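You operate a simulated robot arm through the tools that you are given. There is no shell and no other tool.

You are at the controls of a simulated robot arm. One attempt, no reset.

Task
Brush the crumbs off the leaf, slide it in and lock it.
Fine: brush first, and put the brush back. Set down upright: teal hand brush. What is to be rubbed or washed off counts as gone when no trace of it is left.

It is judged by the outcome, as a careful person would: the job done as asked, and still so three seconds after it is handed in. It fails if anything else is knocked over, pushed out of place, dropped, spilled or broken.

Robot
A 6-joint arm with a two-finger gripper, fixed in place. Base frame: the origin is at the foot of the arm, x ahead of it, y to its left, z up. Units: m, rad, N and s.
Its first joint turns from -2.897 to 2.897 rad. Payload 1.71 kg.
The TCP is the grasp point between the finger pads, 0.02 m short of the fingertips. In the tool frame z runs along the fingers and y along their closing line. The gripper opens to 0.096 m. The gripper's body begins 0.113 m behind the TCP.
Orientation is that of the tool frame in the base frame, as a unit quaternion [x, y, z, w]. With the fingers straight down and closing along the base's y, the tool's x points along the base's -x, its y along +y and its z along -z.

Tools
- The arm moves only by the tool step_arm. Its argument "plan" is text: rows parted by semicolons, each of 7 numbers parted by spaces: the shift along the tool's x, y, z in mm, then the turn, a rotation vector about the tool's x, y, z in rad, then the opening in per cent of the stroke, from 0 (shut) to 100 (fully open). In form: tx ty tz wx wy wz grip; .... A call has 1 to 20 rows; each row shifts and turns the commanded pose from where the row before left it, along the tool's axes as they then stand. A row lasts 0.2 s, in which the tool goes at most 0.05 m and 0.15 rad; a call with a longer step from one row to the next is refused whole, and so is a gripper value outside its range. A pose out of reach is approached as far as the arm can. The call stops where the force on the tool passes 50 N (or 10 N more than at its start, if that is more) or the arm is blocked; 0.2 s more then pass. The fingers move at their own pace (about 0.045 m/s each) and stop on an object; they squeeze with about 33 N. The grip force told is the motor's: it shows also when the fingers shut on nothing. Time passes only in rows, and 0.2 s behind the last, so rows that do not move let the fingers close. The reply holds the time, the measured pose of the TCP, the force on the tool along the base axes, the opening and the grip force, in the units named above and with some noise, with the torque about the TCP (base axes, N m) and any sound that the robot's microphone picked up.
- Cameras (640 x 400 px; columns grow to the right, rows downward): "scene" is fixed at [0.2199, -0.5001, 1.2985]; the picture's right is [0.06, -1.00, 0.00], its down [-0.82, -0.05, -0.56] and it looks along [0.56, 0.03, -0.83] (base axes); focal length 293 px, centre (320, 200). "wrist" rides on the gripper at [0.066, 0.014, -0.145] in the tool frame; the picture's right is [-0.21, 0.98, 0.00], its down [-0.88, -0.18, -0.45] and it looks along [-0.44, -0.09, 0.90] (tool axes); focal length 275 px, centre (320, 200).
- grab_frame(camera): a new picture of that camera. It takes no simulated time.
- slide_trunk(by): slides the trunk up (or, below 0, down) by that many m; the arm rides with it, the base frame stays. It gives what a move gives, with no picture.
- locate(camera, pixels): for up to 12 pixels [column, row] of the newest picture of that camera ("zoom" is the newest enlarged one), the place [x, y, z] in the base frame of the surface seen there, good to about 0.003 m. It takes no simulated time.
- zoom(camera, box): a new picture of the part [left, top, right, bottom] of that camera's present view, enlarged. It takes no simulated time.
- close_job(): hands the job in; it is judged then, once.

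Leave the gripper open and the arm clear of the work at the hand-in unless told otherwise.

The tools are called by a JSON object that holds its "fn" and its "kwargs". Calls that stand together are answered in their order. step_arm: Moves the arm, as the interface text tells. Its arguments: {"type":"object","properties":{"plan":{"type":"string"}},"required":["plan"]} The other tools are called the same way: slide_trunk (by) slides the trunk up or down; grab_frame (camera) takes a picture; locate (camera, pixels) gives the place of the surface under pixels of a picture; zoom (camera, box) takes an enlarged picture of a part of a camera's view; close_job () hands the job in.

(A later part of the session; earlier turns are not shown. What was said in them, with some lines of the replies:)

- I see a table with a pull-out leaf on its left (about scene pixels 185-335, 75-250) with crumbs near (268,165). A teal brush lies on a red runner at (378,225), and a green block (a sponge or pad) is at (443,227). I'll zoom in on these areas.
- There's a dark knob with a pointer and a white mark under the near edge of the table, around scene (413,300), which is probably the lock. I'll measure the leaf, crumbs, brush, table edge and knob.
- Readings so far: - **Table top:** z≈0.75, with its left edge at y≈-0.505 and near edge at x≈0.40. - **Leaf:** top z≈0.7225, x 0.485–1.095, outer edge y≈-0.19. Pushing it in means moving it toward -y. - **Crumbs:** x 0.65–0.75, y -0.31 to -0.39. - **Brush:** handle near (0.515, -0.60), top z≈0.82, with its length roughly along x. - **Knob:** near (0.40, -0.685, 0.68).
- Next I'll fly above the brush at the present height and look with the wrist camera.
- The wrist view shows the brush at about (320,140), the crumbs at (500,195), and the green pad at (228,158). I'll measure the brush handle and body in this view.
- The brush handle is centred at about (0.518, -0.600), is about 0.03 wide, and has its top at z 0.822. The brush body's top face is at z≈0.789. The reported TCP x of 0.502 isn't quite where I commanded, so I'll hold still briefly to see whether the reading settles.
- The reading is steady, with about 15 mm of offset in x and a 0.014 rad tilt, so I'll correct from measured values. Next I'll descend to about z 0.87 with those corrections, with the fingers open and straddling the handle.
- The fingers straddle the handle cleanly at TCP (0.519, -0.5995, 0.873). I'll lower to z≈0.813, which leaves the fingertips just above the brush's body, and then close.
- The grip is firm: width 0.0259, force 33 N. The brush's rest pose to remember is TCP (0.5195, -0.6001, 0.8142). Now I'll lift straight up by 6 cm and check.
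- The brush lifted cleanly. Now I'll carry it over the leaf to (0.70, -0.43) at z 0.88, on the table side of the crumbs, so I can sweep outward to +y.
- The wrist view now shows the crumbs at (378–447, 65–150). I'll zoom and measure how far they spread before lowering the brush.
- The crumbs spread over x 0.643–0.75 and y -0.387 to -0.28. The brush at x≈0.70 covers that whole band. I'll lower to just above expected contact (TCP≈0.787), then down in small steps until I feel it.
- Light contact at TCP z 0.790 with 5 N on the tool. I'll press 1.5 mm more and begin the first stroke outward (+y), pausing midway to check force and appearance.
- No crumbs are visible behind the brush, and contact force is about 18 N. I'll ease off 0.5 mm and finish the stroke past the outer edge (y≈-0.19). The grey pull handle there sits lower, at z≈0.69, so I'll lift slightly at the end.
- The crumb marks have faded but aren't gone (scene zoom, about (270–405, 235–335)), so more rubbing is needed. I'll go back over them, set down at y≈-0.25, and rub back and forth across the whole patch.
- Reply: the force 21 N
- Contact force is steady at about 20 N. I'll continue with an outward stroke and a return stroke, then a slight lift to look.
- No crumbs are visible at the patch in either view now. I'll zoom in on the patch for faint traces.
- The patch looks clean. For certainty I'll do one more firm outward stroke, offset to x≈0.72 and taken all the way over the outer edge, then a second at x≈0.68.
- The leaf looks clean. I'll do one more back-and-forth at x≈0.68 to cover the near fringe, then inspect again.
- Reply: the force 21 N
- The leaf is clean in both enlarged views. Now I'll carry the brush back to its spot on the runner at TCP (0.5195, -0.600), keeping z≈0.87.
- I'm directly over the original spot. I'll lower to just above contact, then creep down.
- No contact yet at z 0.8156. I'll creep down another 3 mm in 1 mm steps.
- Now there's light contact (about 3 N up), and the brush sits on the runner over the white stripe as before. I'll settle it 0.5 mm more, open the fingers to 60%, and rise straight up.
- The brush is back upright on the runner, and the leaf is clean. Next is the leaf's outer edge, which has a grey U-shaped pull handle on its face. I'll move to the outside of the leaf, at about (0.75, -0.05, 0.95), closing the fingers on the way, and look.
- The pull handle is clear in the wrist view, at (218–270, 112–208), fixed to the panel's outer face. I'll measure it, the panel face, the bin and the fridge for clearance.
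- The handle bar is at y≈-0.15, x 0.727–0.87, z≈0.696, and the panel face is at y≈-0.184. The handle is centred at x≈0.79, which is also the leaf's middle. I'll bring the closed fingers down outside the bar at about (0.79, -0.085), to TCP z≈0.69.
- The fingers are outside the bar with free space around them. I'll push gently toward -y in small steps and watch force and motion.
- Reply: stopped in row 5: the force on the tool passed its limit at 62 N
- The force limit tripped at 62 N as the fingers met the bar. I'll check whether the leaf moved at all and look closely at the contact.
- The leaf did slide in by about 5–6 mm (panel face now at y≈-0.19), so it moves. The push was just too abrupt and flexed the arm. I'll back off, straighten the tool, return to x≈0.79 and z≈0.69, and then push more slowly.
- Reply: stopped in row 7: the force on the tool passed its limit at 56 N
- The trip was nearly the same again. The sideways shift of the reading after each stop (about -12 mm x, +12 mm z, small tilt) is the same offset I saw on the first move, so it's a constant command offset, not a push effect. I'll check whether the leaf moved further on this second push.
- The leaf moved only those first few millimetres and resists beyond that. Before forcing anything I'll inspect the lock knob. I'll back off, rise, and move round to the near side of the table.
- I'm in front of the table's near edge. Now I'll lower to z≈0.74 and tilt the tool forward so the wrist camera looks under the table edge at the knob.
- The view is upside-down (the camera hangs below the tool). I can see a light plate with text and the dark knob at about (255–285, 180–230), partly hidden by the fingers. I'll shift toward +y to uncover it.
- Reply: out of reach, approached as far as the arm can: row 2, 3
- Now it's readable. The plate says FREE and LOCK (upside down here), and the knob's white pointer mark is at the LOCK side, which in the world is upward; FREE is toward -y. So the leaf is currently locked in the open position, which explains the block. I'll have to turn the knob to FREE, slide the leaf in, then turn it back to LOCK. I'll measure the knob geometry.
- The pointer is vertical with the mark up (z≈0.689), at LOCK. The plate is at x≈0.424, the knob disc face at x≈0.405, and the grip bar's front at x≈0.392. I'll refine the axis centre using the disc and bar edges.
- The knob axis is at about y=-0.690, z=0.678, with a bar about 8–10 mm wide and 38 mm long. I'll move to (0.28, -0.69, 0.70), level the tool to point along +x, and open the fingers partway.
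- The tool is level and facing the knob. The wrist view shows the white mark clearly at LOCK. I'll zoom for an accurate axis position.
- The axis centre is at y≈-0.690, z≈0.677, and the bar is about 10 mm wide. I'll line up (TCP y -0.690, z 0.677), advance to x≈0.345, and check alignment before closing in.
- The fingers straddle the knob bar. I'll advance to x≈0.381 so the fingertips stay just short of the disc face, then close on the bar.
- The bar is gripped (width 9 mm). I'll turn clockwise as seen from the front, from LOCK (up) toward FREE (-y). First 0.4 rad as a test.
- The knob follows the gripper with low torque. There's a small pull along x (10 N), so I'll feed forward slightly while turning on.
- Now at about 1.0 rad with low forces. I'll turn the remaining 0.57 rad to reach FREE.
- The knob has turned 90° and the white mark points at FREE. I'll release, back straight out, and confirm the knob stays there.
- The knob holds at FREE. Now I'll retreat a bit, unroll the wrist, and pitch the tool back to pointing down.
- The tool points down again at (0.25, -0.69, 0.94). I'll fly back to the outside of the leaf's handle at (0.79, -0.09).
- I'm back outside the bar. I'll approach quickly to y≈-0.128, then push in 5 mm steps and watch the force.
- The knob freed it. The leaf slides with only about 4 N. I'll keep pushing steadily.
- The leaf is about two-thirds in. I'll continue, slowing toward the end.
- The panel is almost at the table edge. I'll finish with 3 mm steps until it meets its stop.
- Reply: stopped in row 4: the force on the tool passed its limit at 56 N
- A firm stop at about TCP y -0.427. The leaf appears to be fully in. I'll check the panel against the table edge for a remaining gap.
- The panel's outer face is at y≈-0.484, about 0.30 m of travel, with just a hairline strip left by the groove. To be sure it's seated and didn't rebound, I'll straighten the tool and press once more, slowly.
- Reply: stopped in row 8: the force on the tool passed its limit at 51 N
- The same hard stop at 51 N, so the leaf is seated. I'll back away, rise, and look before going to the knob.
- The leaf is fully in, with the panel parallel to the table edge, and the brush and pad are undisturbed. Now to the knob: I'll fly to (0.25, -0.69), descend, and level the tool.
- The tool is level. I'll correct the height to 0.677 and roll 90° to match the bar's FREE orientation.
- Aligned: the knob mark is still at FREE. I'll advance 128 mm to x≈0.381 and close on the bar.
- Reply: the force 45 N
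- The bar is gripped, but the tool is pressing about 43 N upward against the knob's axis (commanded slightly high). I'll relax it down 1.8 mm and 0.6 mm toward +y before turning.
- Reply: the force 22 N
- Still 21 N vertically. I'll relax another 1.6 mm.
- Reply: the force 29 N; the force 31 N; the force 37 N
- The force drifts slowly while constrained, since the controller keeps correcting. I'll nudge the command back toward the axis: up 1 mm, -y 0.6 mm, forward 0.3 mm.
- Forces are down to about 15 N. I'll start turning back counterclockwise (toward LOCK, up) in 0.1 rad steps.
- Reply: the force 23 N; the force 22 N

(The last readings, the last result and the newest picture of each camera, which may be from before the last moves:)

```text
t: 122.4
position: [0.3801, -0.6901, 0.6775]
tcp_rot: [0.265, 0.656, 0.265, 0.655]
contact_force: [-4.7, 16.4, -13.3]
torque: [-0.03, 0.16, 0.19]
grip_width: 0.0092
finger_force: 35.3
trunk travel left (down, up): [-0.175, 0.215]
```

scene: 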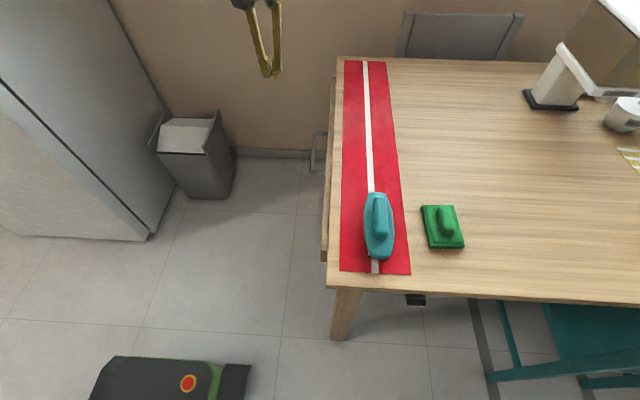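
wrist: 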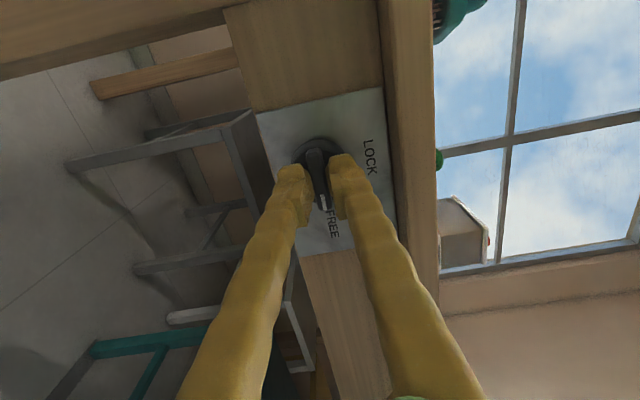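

About halfway (0.77 rad left), and the knob follows. I'll continue with another small centring correction.

{"fn": "step_arm", "kwargs": {"plan": "0.6 0 0 0 0 -0.1 0; 0 0 0 0 0 -0.1 0; 0 0 0 0 0 -0.1 0; 0 0 0 0 0 -0.1 0; 0 0 0 0 0 0 0"}}

{"fn": "grab_frame", "kwargs": {"camera": "wrist"}}

```text
t: 123.6
position: [0.3811, -0.6897, 0.6754]
tcp_rot: [0.129, 0.695, 0.13, 0.695]
contact_force: [0.6, -3.1, 6.3]
torque: [0.01, -0.14, -0.07]
grip_width: 0.0093
finger_force: 34.7
trunk travel left (down, up): [-0.175, 0.215]
```

```text
taken
```

wrist: 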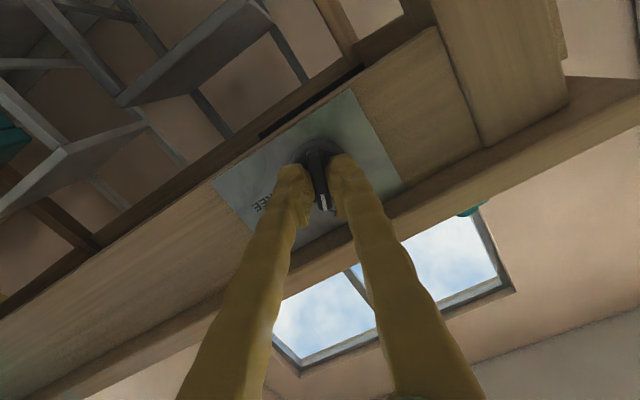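

0.37 rad remains, with low forces. I'll finish the turn to LOCK.

{"fn": "step_arm", "kwargs": {"plan": "0 0 0 0 0 -0.1 0; 0 0 0 0 0 -0.1 0; 0 0 0 0 0 -0.1 0; 0 0 0 0 0 -0.07 0; 0 0 0 0 0 0 0; 0 0 0 0 0 0 0"}}

{"fn": "grab_frame", "kwargs": {"camera": "wrist"}}

```text
t: 125.0
position: [0.3806, -0.6895, 0.676]
tcp_rot: [-0.001, 0.708, 0.0, 0.707]
contact_force: [8.6, -7.4, 8.5]
torque: [0.06, -0.04, -0.07]
grip_width: 0.009
finger_force: 34.9
trunk travel left (down, up): [-0.175, 0.215]
```

```text
taken
```

wrist: 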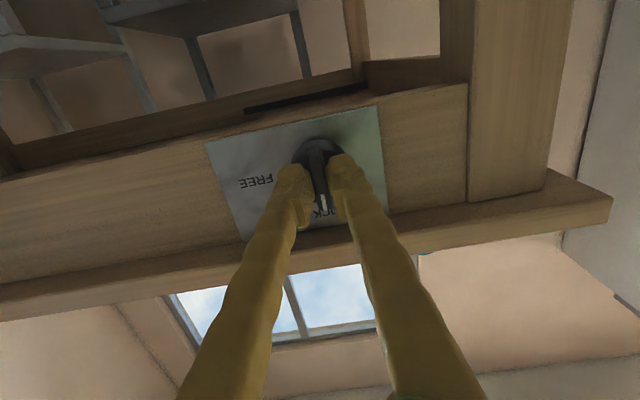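

The bar is vertical again at LOCK. I'll release, back out, and inspect.

{"fn": "step_arm", "kwargs": {"plan": "0 0 0 0 0 0 15; 0 0 0 0 0 0 30; 0 0 0 0 0 0 40; 0 0 -10 0 0 0 40; 0 0 -25 0 0 0 40; 0 0 -30 0 0 0 40; 0 0 -30 0 0 0 40; 20 0 0 0 0 0 40; 20 0 0 0 0 0 40; 0 0 0 0 0 0 40"}}

{"fn": "grab_frame", "kwargs": {"camera": "wrist"}}

{"fn": "zoom", "kwargs": {"camera": "wrist", "box": [260, 60, 400, 180]}}

```text
t: 127.2
position: [0.2867, -0.6982, 0.6382]
tcp_rot: [-0.002, 0.708, 0.002, 0.706]
contact_force: [-0.3, -0.7, 1.1]
torque: [0.0, 0.01, -0.01]
grip_width: 0.0387
finger_force: 0.1
out of reach, approached as far as the arm can: row 8, 9
trunk travel left (down, up): [-0.175, 0.215]
```

```text
taken
```

wrist: 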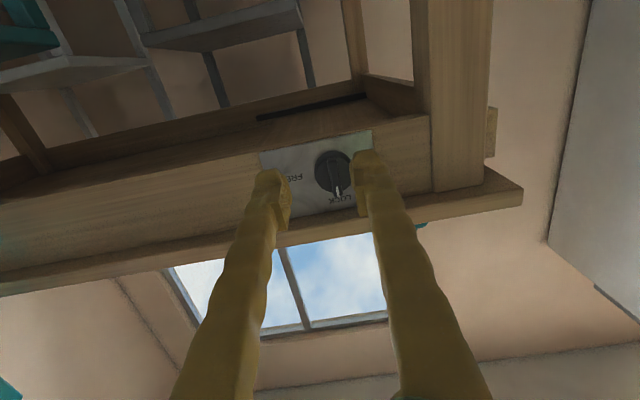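

```text
3.33 times, centred on (330, 120) of wrist
```

zoom: 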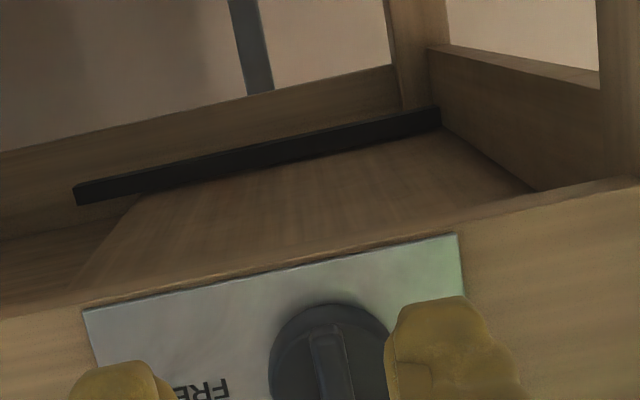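

{"fn": "zoom", "kwargs": {"camera": "wrist", "box": [270, 130, 390, 220]}}

{"fn": "grab_frame", "kwargs": {"camera": "scene"}}

```text
4.44 times, centred on (330, 175) of wrist
```

zoom: 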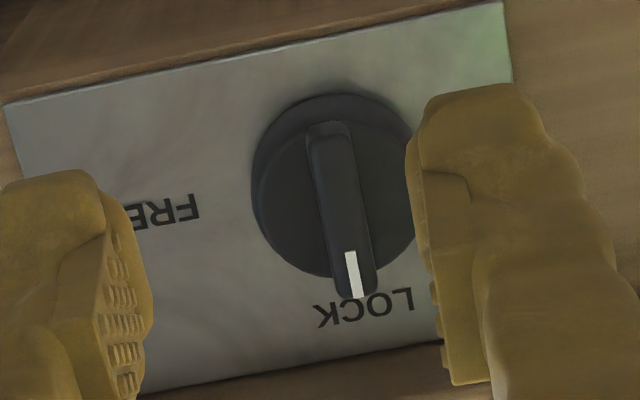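

```text
taken
```

scene: 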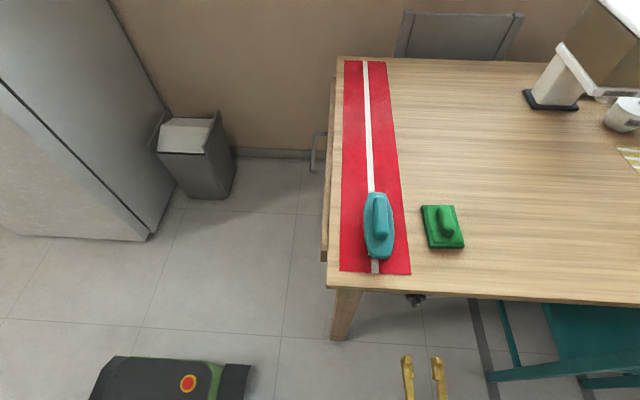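

The white mark points squarely at LOCK. I'll retreat, turn the tool back down and rise, then go look at the leaf edge from above to confirm it's seated and held.

{"fn": "step_arm", "kwargs": {"plan": "-20 4 -15 0 0 0 40; -20 4 -15 0 0 0 40; 0 0 0 0 0.14 0 40; 0 0 0 0 0.143 0 40; 0 0 0 0 0.143 0 40; 0 0 0 0 0.143 0 40; 0 0 0 0 0.143 0 40; 0 0 0 0 0.143 0 40; 0 0 0 0 0.143 0 40; 0 0 0 0 0.143 0 40; 0 0 0 0 0.143 0 40; 0 0 0 0 0.143 0 40; 0 0 0 0 0.143 0 40; 0 0 -45 0 0 0 40; 0 0 -45 0 0 0 40; 0 0 -45 0 0 0 40; 0 0 -45 0 0 0 40; 0 0 -45 0 0 0 40; 0 0 -45 0 0 0 40; 0 0 0 0 0 0 40"}}

```text
t: 131.4
position: [0.2571, -0.6898, 0.9472]
tcp_rot: [0.001, 1.0, 0.0, -0.001]
contact_force: [-0.2, 1.0, 0.6]
torque: [-0.03, -0.02, 0.0]
grip_width: 0.0385
finger_force: 0.1
trunk travel left (down, up): [-0.175, 0.215]
```

Tool down, at (0.257, -0.690, 0.947). I'll fly to above the outside of the handle at (0.79, -0.40).

{"fn": "step_arm", "kwargs": {"plan": "-20 10 0 0 0 0 40; -39 21.5 0 0 0 0 40; -39 21.5 0 0 0 0 40; -39 21.5 0 0 0 0 40; -39 21.5 0 0 0 0 40; -39 21.5 0 0 0 0 40; -39 21.5 0 0 0 0 40; -39 21.5 0 0 0 0 40; -39 21.5 0 0 0 0 40; -39 21.5 0 0 0 0 40; -39 21.5 0 0 0 0 40; -39 21.5 0 0 0 0 40; -39 21.5 0 0 0 0 40; -39 21.5 0 0 0 0 40; -6 0 0 0 0 0 40; 0 0 0 0 0 0 40"}}

{"fn": "grab_frame", "kwargs": {"camera": "wrist"}}

{"fn": "zoom", "kwargs": {"camera": "wrist", "box": [160, 0, 320, 200]}}

```text
t: 134.8
position: [0.7895, -0.3995, 0.9475]
tcp_rot: [0.0, 1.0, 0.0, -0.001]
contact_force: [-0.7, 0.0, 0.1]
torque: [0.02, 0.01, 0.0]
grip_width: 0.0385
finger_force: 0.0
trunk travel left (down, up): [-0.175, 0.215]
```

```text
taken
```

wrist: 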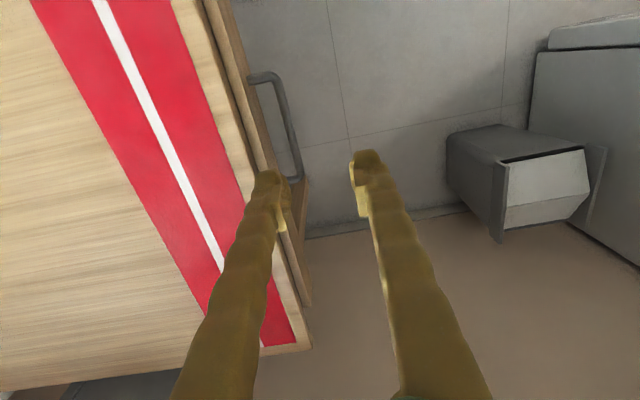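

```text
2.00 times, centred on (240, 100) of wrist
```

zoom: 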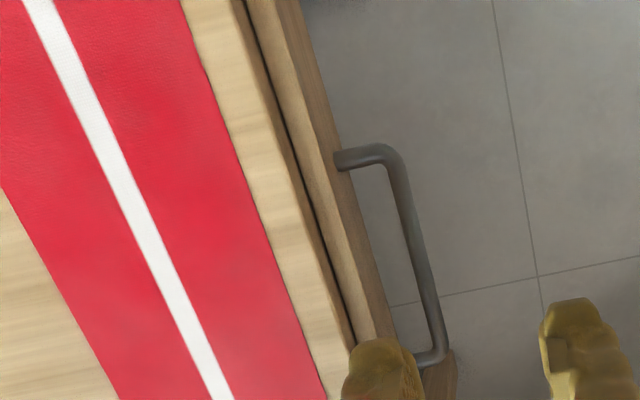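

The leaf sits flush along the table edge. As a gentle check that the lock holds, I'll hook the handle and tug lightly. First I'll measure the bar and gap precisely.

{"fn": "locate", "kwargs": {"camera": "zoom", "pixels": [[405, 200], [412, 230], [425, 280], [370, 155], [345, 160], [365, 250], [345, 250], [352, 295], [320, 240], [300, 240], [385, 300], [345, 330]]}}

```text
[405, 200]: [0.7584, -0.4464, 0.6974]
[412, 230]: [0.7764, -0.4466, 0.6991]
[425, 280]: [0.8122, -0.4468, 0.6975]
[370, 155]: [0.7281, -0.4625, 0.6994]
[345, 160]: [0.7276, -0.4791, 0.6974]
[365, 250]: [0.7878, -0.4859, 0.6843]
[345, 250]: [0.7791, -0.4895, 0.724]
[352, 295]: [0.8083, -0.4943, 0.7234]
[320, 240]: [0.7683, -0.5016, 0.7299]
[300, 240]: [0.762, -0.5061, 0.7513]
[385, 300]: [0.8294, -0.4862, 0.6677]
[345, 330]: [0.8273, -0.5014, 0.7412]
```

Bar centre y≈-0.448, panel face y≈-0.485, so the gap is about 31 mm and one finger fits. I'll position above the bar with 33% opening and descend straddling it.

{"fn": "step_arm", "kwargs": {"plan": "0 -25 10 0 0 0 33; 0 -23.5 20 0 0 0 33; 0 0 35 0 0 0 33; 0 0 35 0 0 0 33; 0 0 35 0 0 0 33; 0 0 30 0 0 0 33; 0 0 15 0 0 0 33; 0 0 0 0 0 0 33; 0 0 0 0 0 0 33"}}

{"fn": "grab_frame", "kwargs": {"camera": "wrist"}}

```text
t: 136.8
position: [0.7894, -0.4494, 0.7672]
tcp_rot: [0.0, 1.0, 0.0, 0.0]
contact_force: [-0.6, -0.4, 0.1]
torque: [0.02, -0.04, 0.0]
grip_width: 0.0319
finger_force: 0.0
trunk travel left (down, up): [-0.175, 0.215]
```

```text
taken
```

wrist: 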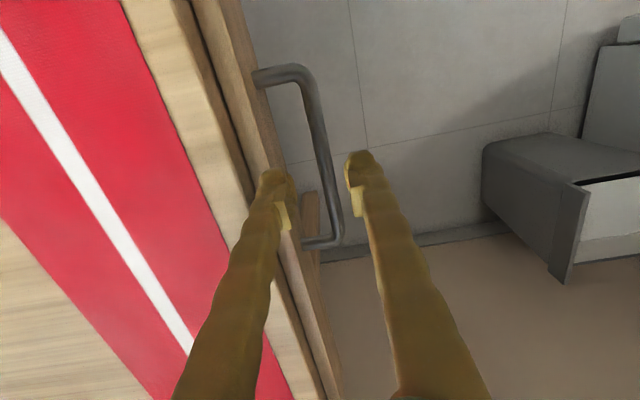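

I'll shift 5 mm outward for more clearance to the panel and descend the last 61 mm slowly.

{"fn": "step_arm", "kwargs": {"plan": "0 5.5 10 0 0 0 33; 0 0 15 0 0 0 33; 0 0 12 0 0 0 33; 0 0 12 0 0 0 33; 0 0 10 0 0 0 33; 0 0 2 0 0 0 33; 0 0 0 0 0 0 33"}}

{"fn": "grab_frame", "kwargs": {"camera": "wrist"}}

```text
t: 138.4
position: [0.7888, -0.4441, 0.7056]
tcp_rot: [0.0, 1.0, 0.0, 0.001]
contact_force: [-0.5, -0.7, -0.9]
torque: [0.01, 0.01, 0.04]
grip_width: 0.0316
finger_force: 0.1
trunk travel left (down, up): [-0.175, 0.215]
```

```text
taken
```

wrist: 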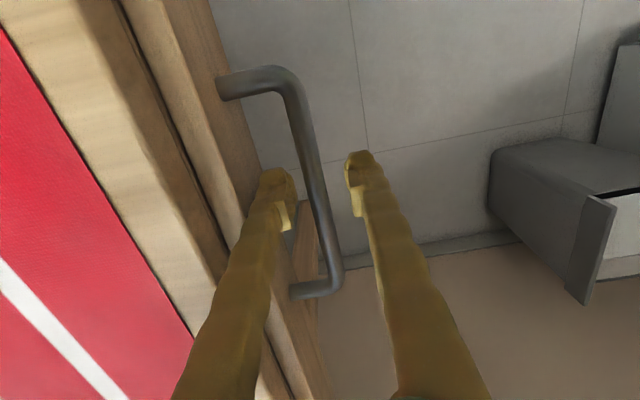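

The handle is straddled with no contact. Now a light tug outward (+y) in small steps.

{"fn": "step_arm", "kwargs": {"plan": "0 2 0 0 0 0 33; 0 2 0 0 0 0 33; 0 1 0 0 0 0 33; 0 0 0 0 0 0 33"}}

```text
t: 139.4
position: [0.79, -0.4374, 0.707]
tcp_rot: [0.001, 1.0, 0.0, 0.001]
contact_force: [0.2, 0.4, 0.7]
torque: [-0.03, -0.01, 0.01]
grip_width: 0.0318
finger_force: 0.0
trunk travel left (down, up): [-0.175, 0.215]
```

{"fn": "step_arm", "kwargs": {"plan": "0 1 0 0 0 0 33; 0 1 0 0 0 0 33; 0 0 0 0 0 0 33"}}

```text
t: 140.2
position: [0.7889, -0.436, 0.7066]
tcp_rot: [0.0, 1.0, 0.0, 0.0]
contact_force: [-0.5, -1.9, -0.4]
torque: [-0.01, -0.03, 0.0]
grip_width: 0.0334
finger_force: 1.7
trunk travel left (down, up): [-0.175, 0.215]
```

Contact is just beginning (finger force 1.7 N, -1.9 N in y). I'll tug 1 mm further.

{"fn": "step_arm", "kwargs": {"plan": "0 1 0 0 0 0 33; 0 0 0 0 0 0 33"}}

{"fn": "step_arm", "kwargs": {"plan": "0 1 0 0 0 0 33; 0 0 0 0 0 0 33"}}

```text
t: 140.8
position: [0.7888, -0.4351, 0.7075]
tcp_rot: [-0.001, 1.0, 0.0, 0.0]
contact_force: [-0.8, -4.7, -2.9]
torque: [-0.05, 0.03, 0.01]
grip_width: 0.0345
finger_force: 2.6
trunk travel left (down, up): [-0.175, 0.215]
```

```text
t: 141.4
position: [0.7883, -0.4345, 0.7068]
tcp_rot: [0.0, 1.0, 0.0, 0.0]
contact_force: [-1.0, -3.4, -0.9]
torque: [-0.05, 0.01, 0.01]
grip_width: 0.035
finger_force: 3.0
trunk travel left (down, up): [-0.175, 0.215]
```

The finger is yielding (opening grew 3 mm) rather than the leaf moving, which suggests it's held. I'll tug a few more millimetres to be clear.

{"fn": "step_arm", "kwargs": {"plan": "0 1.5 0 0 0 0 33; 0 1.5 0 0 0 0 33; 0 1.5 0 0 0 0 33; 0 1.5 0 0 0 0 33; 0 0 0 0 0 0 33"}}

{"fn": "grab_frame", "kwargs": {"camera": "wrist"}}

{"fn": "zoom", "kwargs": {"camera": "scene", "box": [300, 200, 380, 300]}}

```text
t: 142.6
position: [0.7893, -0.4289, 0.7063]
tcp_rot: [0.0, 1.0, 0.0, 0.0]
contact_force: [-2.7, -6.8, 0.3]
torque: [-0.07, 0.03, -0.06]
grip_width: 0.0365
finger_force: 3.7
trunk travel left (down, up): [-0.175, 0.215]
```

```text
taken
```

wrist: 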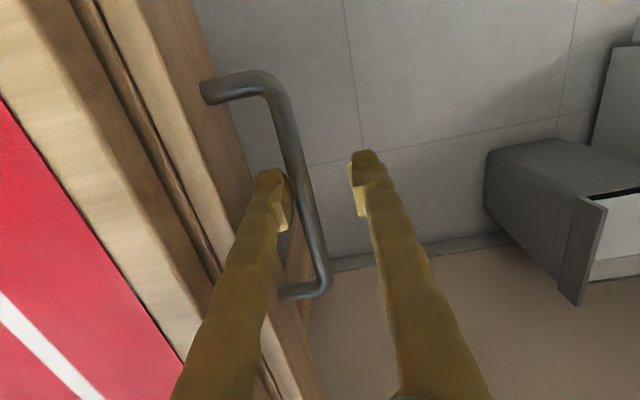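

```text
4.00 times, centred on (340, 250) of scene
```

zoom: 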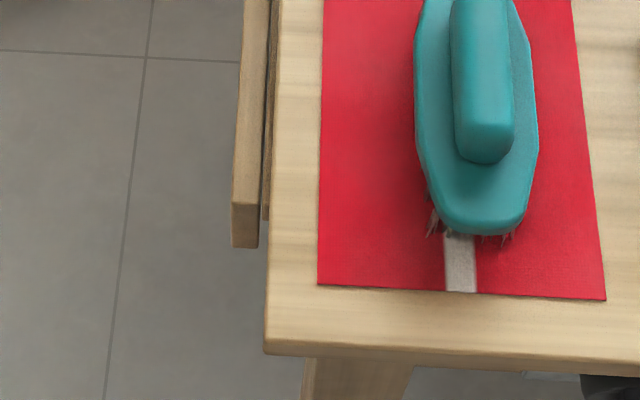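

The panel has come out about 5 mm under a light 7 N pull. That could be the same ~5 mm play I saw when it was locked open, or it could be unlocked. I'll tug slightly more, with the finger target opened so it doesn't yield, to see whether it stops firmly.

{"fn": "step_arm", "kwargs": {"plan": "0 1 0 0 0 0 38; 0 1 0 0 0 0 38; 0 1 0 0 0 0 38; 0 1 0 0 0 0 38; 0 0 0 0 0 0 38"}}

{"fn": "zoom", "kwargs": {"camera": "scene", "box": [300, 200, 380, 300]}}

```text
t: 143.8
position: [0.7895, -0.4245, 0.7069]
tcp_rot: [0.0, 1.0, -0.001, -0.001]
contact_force: [1.5, -9.9, 4.3]
torque: [-0.23, -0.01, 0.07]
grip_width: 0.0433
finger_force: 4.9
trunk travel left (down, up): [-0.175, 0.215]
```

```text
4.00 times, centred on (340, 250) of scene
```

zoom: 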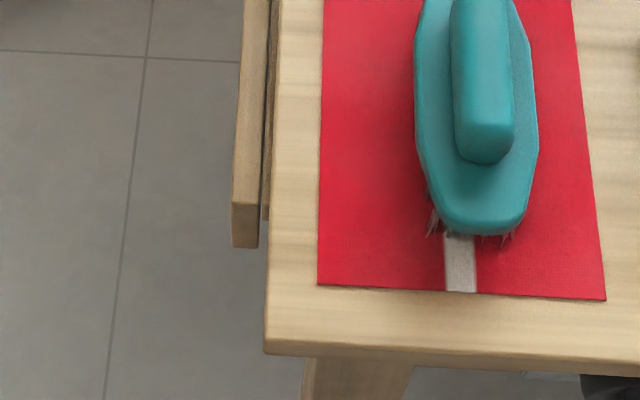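

The leaf stopped: it didn't move further though the pull rose to 10 N and the finger yielded. So the lock is engaged, with about 5 mm of play. Now I'll push that play back in: recentre over the bar, grip it, and press inward.

{"fn": "step_arm", "kwargs": {"plan": "0 -5 0 0 0 0 35; 0 -5 0 0 0 0 33; 0 -5 0 0 0 0 33; 0 -3 0 0 0 0 33; 0 0 0 0 0 0 33; 0 0 0 0 0 0 33"}}

{"fn": "grab_frame", "kwargs": {"camera": "wrist"}}

```text
t: 145.2
position: [0.7898, -0.4421, 0.7073]
tcp_rot: [-0.001, 1.0, 0.0, 0.0]
contact_force: [0.5, 0.3, -0.8]
torque: [-0.02, 0.02, 0.03]
grip_width: 0.0317
finger_force: 0.2
trunk travel left (down, up): [-0.175, 0.215]
```

```text
taken
```

wrist: 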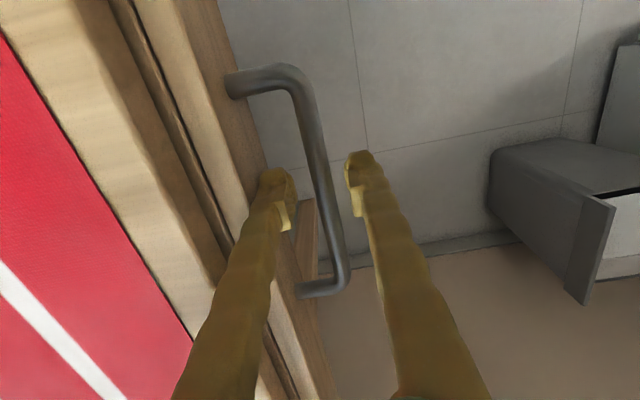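

Centred with no contact. I'll close on the bar.

{"fn": "step_arm", "kwargs": {"plan": "0 0 0 0 0 0 20; 0 0 0 0 0 0 10; 0 0 0 0 0 0 5; 0 0 0 0 0 0 5; 0 0 0 0 0 0 5"}}

```text
t: 146.4
position: [0.7889, -0.4422, 0.7068]
tcp_rot: [-0.001, 1.0, 0.0, 0.001]
contact_force: [1.8, 5.4, -1.1]
torque: [0.07, 0.01, -0.44]
grip_width: 0.0118
finger_force: 35.0
trunk travel left (down, up): [-0.175, 0.215]
```

The bar is gripped (12 mm). Now I'll press inward in 1 mm steps until the stop.

{"fn": "step_arm", "kwargs": {"plan": "0 -1 0 0 0 0 5; 0 -1 0 0 0 0 5; 0 -1 0 0 0 0 5; 0 -1 0 0 0 0 5; 0 0 0 0 0 0 5"}}

```text
t: 147.6
position: [0.789, -0.4468, 0.7077]
tcp_rot: [0.0, 1.0, 0.0, 0.0]
contact_force: [-3.7, 5.0, -1.4]
torque: [0.06, 0.11, -0.39]
grip_width: 0.0118
finger_force: 34.9
trunk travel left (down, up): [-0.175, 0.215]
```

{"fn": "step_arm", "kwargs": {"plan": "0 -1 0 0 0 0 5; 0 -1 0 0 0 0 5; 0 0 0 0 0 0 5"}}

```text
t: 148.4
position: [0.7897, -0.4477, 0.707]
tcp_rot: [-0.001, 1.0, -0.001, 0.0]
contact_force: [-6.8, 22.1, -3.7]
torque: [0.32, 0.08, -0.41]
grip_width: 0.0116
finger_force: 34.6
trunk travel left (down, up): [-0.175, 0.215]
```

Stop reached (22 N, bar centre at y≈-0.4477). I'll open the fingers and rise straight up.

{"fn": "step_arm", "kwargs": {"plan": "0 0 0 0 0 0 15; 0 0 0 0 0 0 30; 0 0 0 0 0 0 33; 0 2 0 0 0 0 33; 0 2 -10 0 0 0 33; 0 0 -20 0 0 0 33; 0 0 -30 0 0 0 33; 0 0 -40 0 0 0 33; 0 0 -40 0 0 0 50; 0 0 -40 0 0 0 60; 0 0 -40 0 0 0 60; 0 0 0 0 0 0 60"}}

{"fn": "grab_frame", "kwargs": {"camera": "wrist"}}

{"fn": "zoom", "kwargs": {"camera": "scene", "box": [300, 200, 380, 300]}}

```text
t: 151.0
position: [0.79, -0.4447, 0.9261]
tcp_rot: [0.0, 1.0, 0.0, 0.0]
contact_force: [-0.5, -0.5, 0.1]
torque: [0.0, -0.04, 0.04]
grip_width: 0.0578
finger_force: 0.1
trunk travel left (down, up): [-0.175, 0.215]
```

```text
taken
```

wrist: 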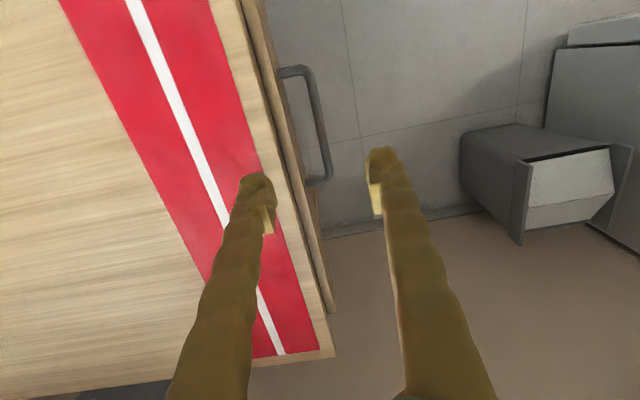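

```text
4.00 times, centred on (340, 250) of scene
```

zoom: 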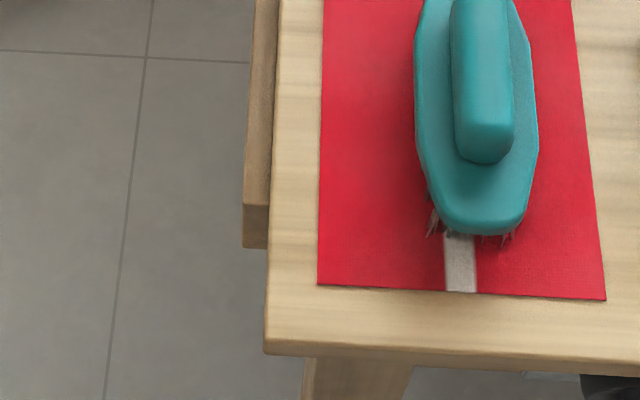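

The panel is seated against the table edge again, and locked. I'll move the arm clear to its starting area with the gripper fully open, then make a final check of the knob, brush and leaf.

{"fn": "step_arm", "kwargs": {"plan": "0 20 -20 0 0 0 70; 18 27 -10 0 0 0 80; 18 27 -10 0 0 0 90; 19 27 -10 0 0 0 100; 19 27 0 0 0 0 100; 19 27 0 0 0 0 100; 19 27 0 0 0 0 100; 19 27 0 0 0 0 100; 19 27 0 0 0 0 100; 19 27 0 0 0 0 100; 19 20 0 0 0 0 100; 0 0 0 0 0 0 100; 0 0 0 0 0 0 100"}}

{"fn": "grab_frame", "kwargs": {"camera": "scene"}}

{"fn": "zoom", "kwargs": {"camera": "scene", "box": [360, 260, 460, 330]}}

{"fn": "zoom", "kwargs": {"camera": "scene", "box": [290, 50, 480, 290]}}

```text
t: 153.8
position: [0.6007, -0.1605, 0.976]
tcp_rot: [0.0, 1.0, 0.0, 0.0]
contact_force: [0.2, 0.3, -0.4]
torque: [-0.01, -0.03, -0.02]
grip_width: 0.096
finger_force: 0.0
trunk travel left (down, up): [-0.175, 0.215]
```

```text
taken
```

scene: 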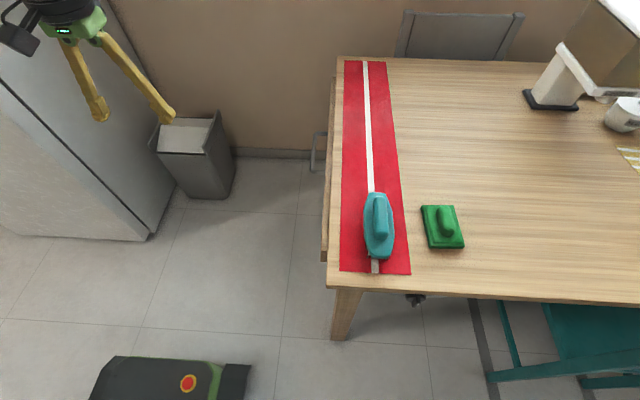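

```text
5.71 times, centred on (410, 295) of scene
```

zoom: 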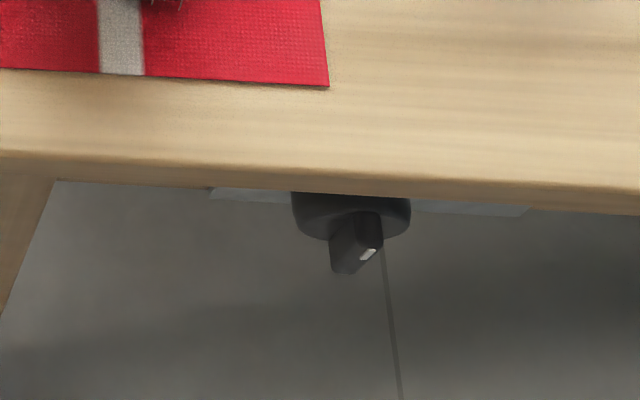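

```text
1.67 times, centred on (385, 170) of scene
```

zoom: 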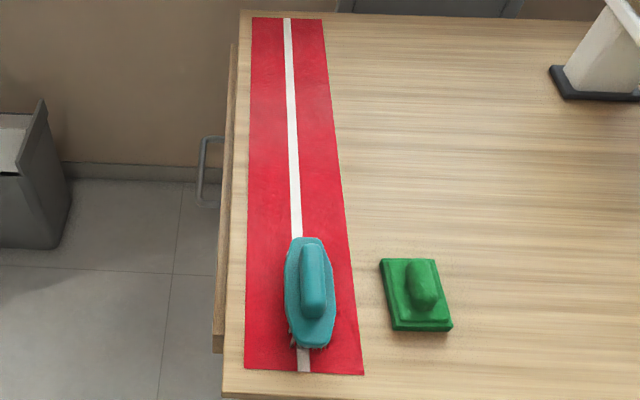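

Final check:
- **Leaf:** brushed clean, slid fully in, and flush along the table edge.
- **Lock:** the knob is at LOCK, and it held in the tug test.
- **Brush:** upright in its original spot on the runner.
- **Other items:** the green pad, bin and the rest are where they were.
- **Arm:** clear of the work, with the gripper open.

I'm handing in the job.

{"fn": "close_job", "kwargs": {}}

```text
The job is handed in.
```

The leaf is brushed clean, slid fully in and locked, and the teal brush is back upright in its original spot on the runner. The job is handed in; I haven't seen the result of the judging.

- **Crumbs:** I rubbed the patch until close-up views of the leaf showed no trace of crumbs.
- **Lock:** The knob started at LOCK, which held the leaf open. My first two pushes ran into the lock and stopped at about 60 N, moving the leaf only about 5 mm. I turned the knob to FREE, slid the leaf in until it met a hard stop, then turned it back to LOCK.
- **Check:** I tugged lightly on the handle. The leaf moved about 5 mm, then held at about 10 N. I pushed it back in to the stop afterwards.

In the last pictures the green pad, bin and other items were where they started. The arm is clear with the gripper fully open.
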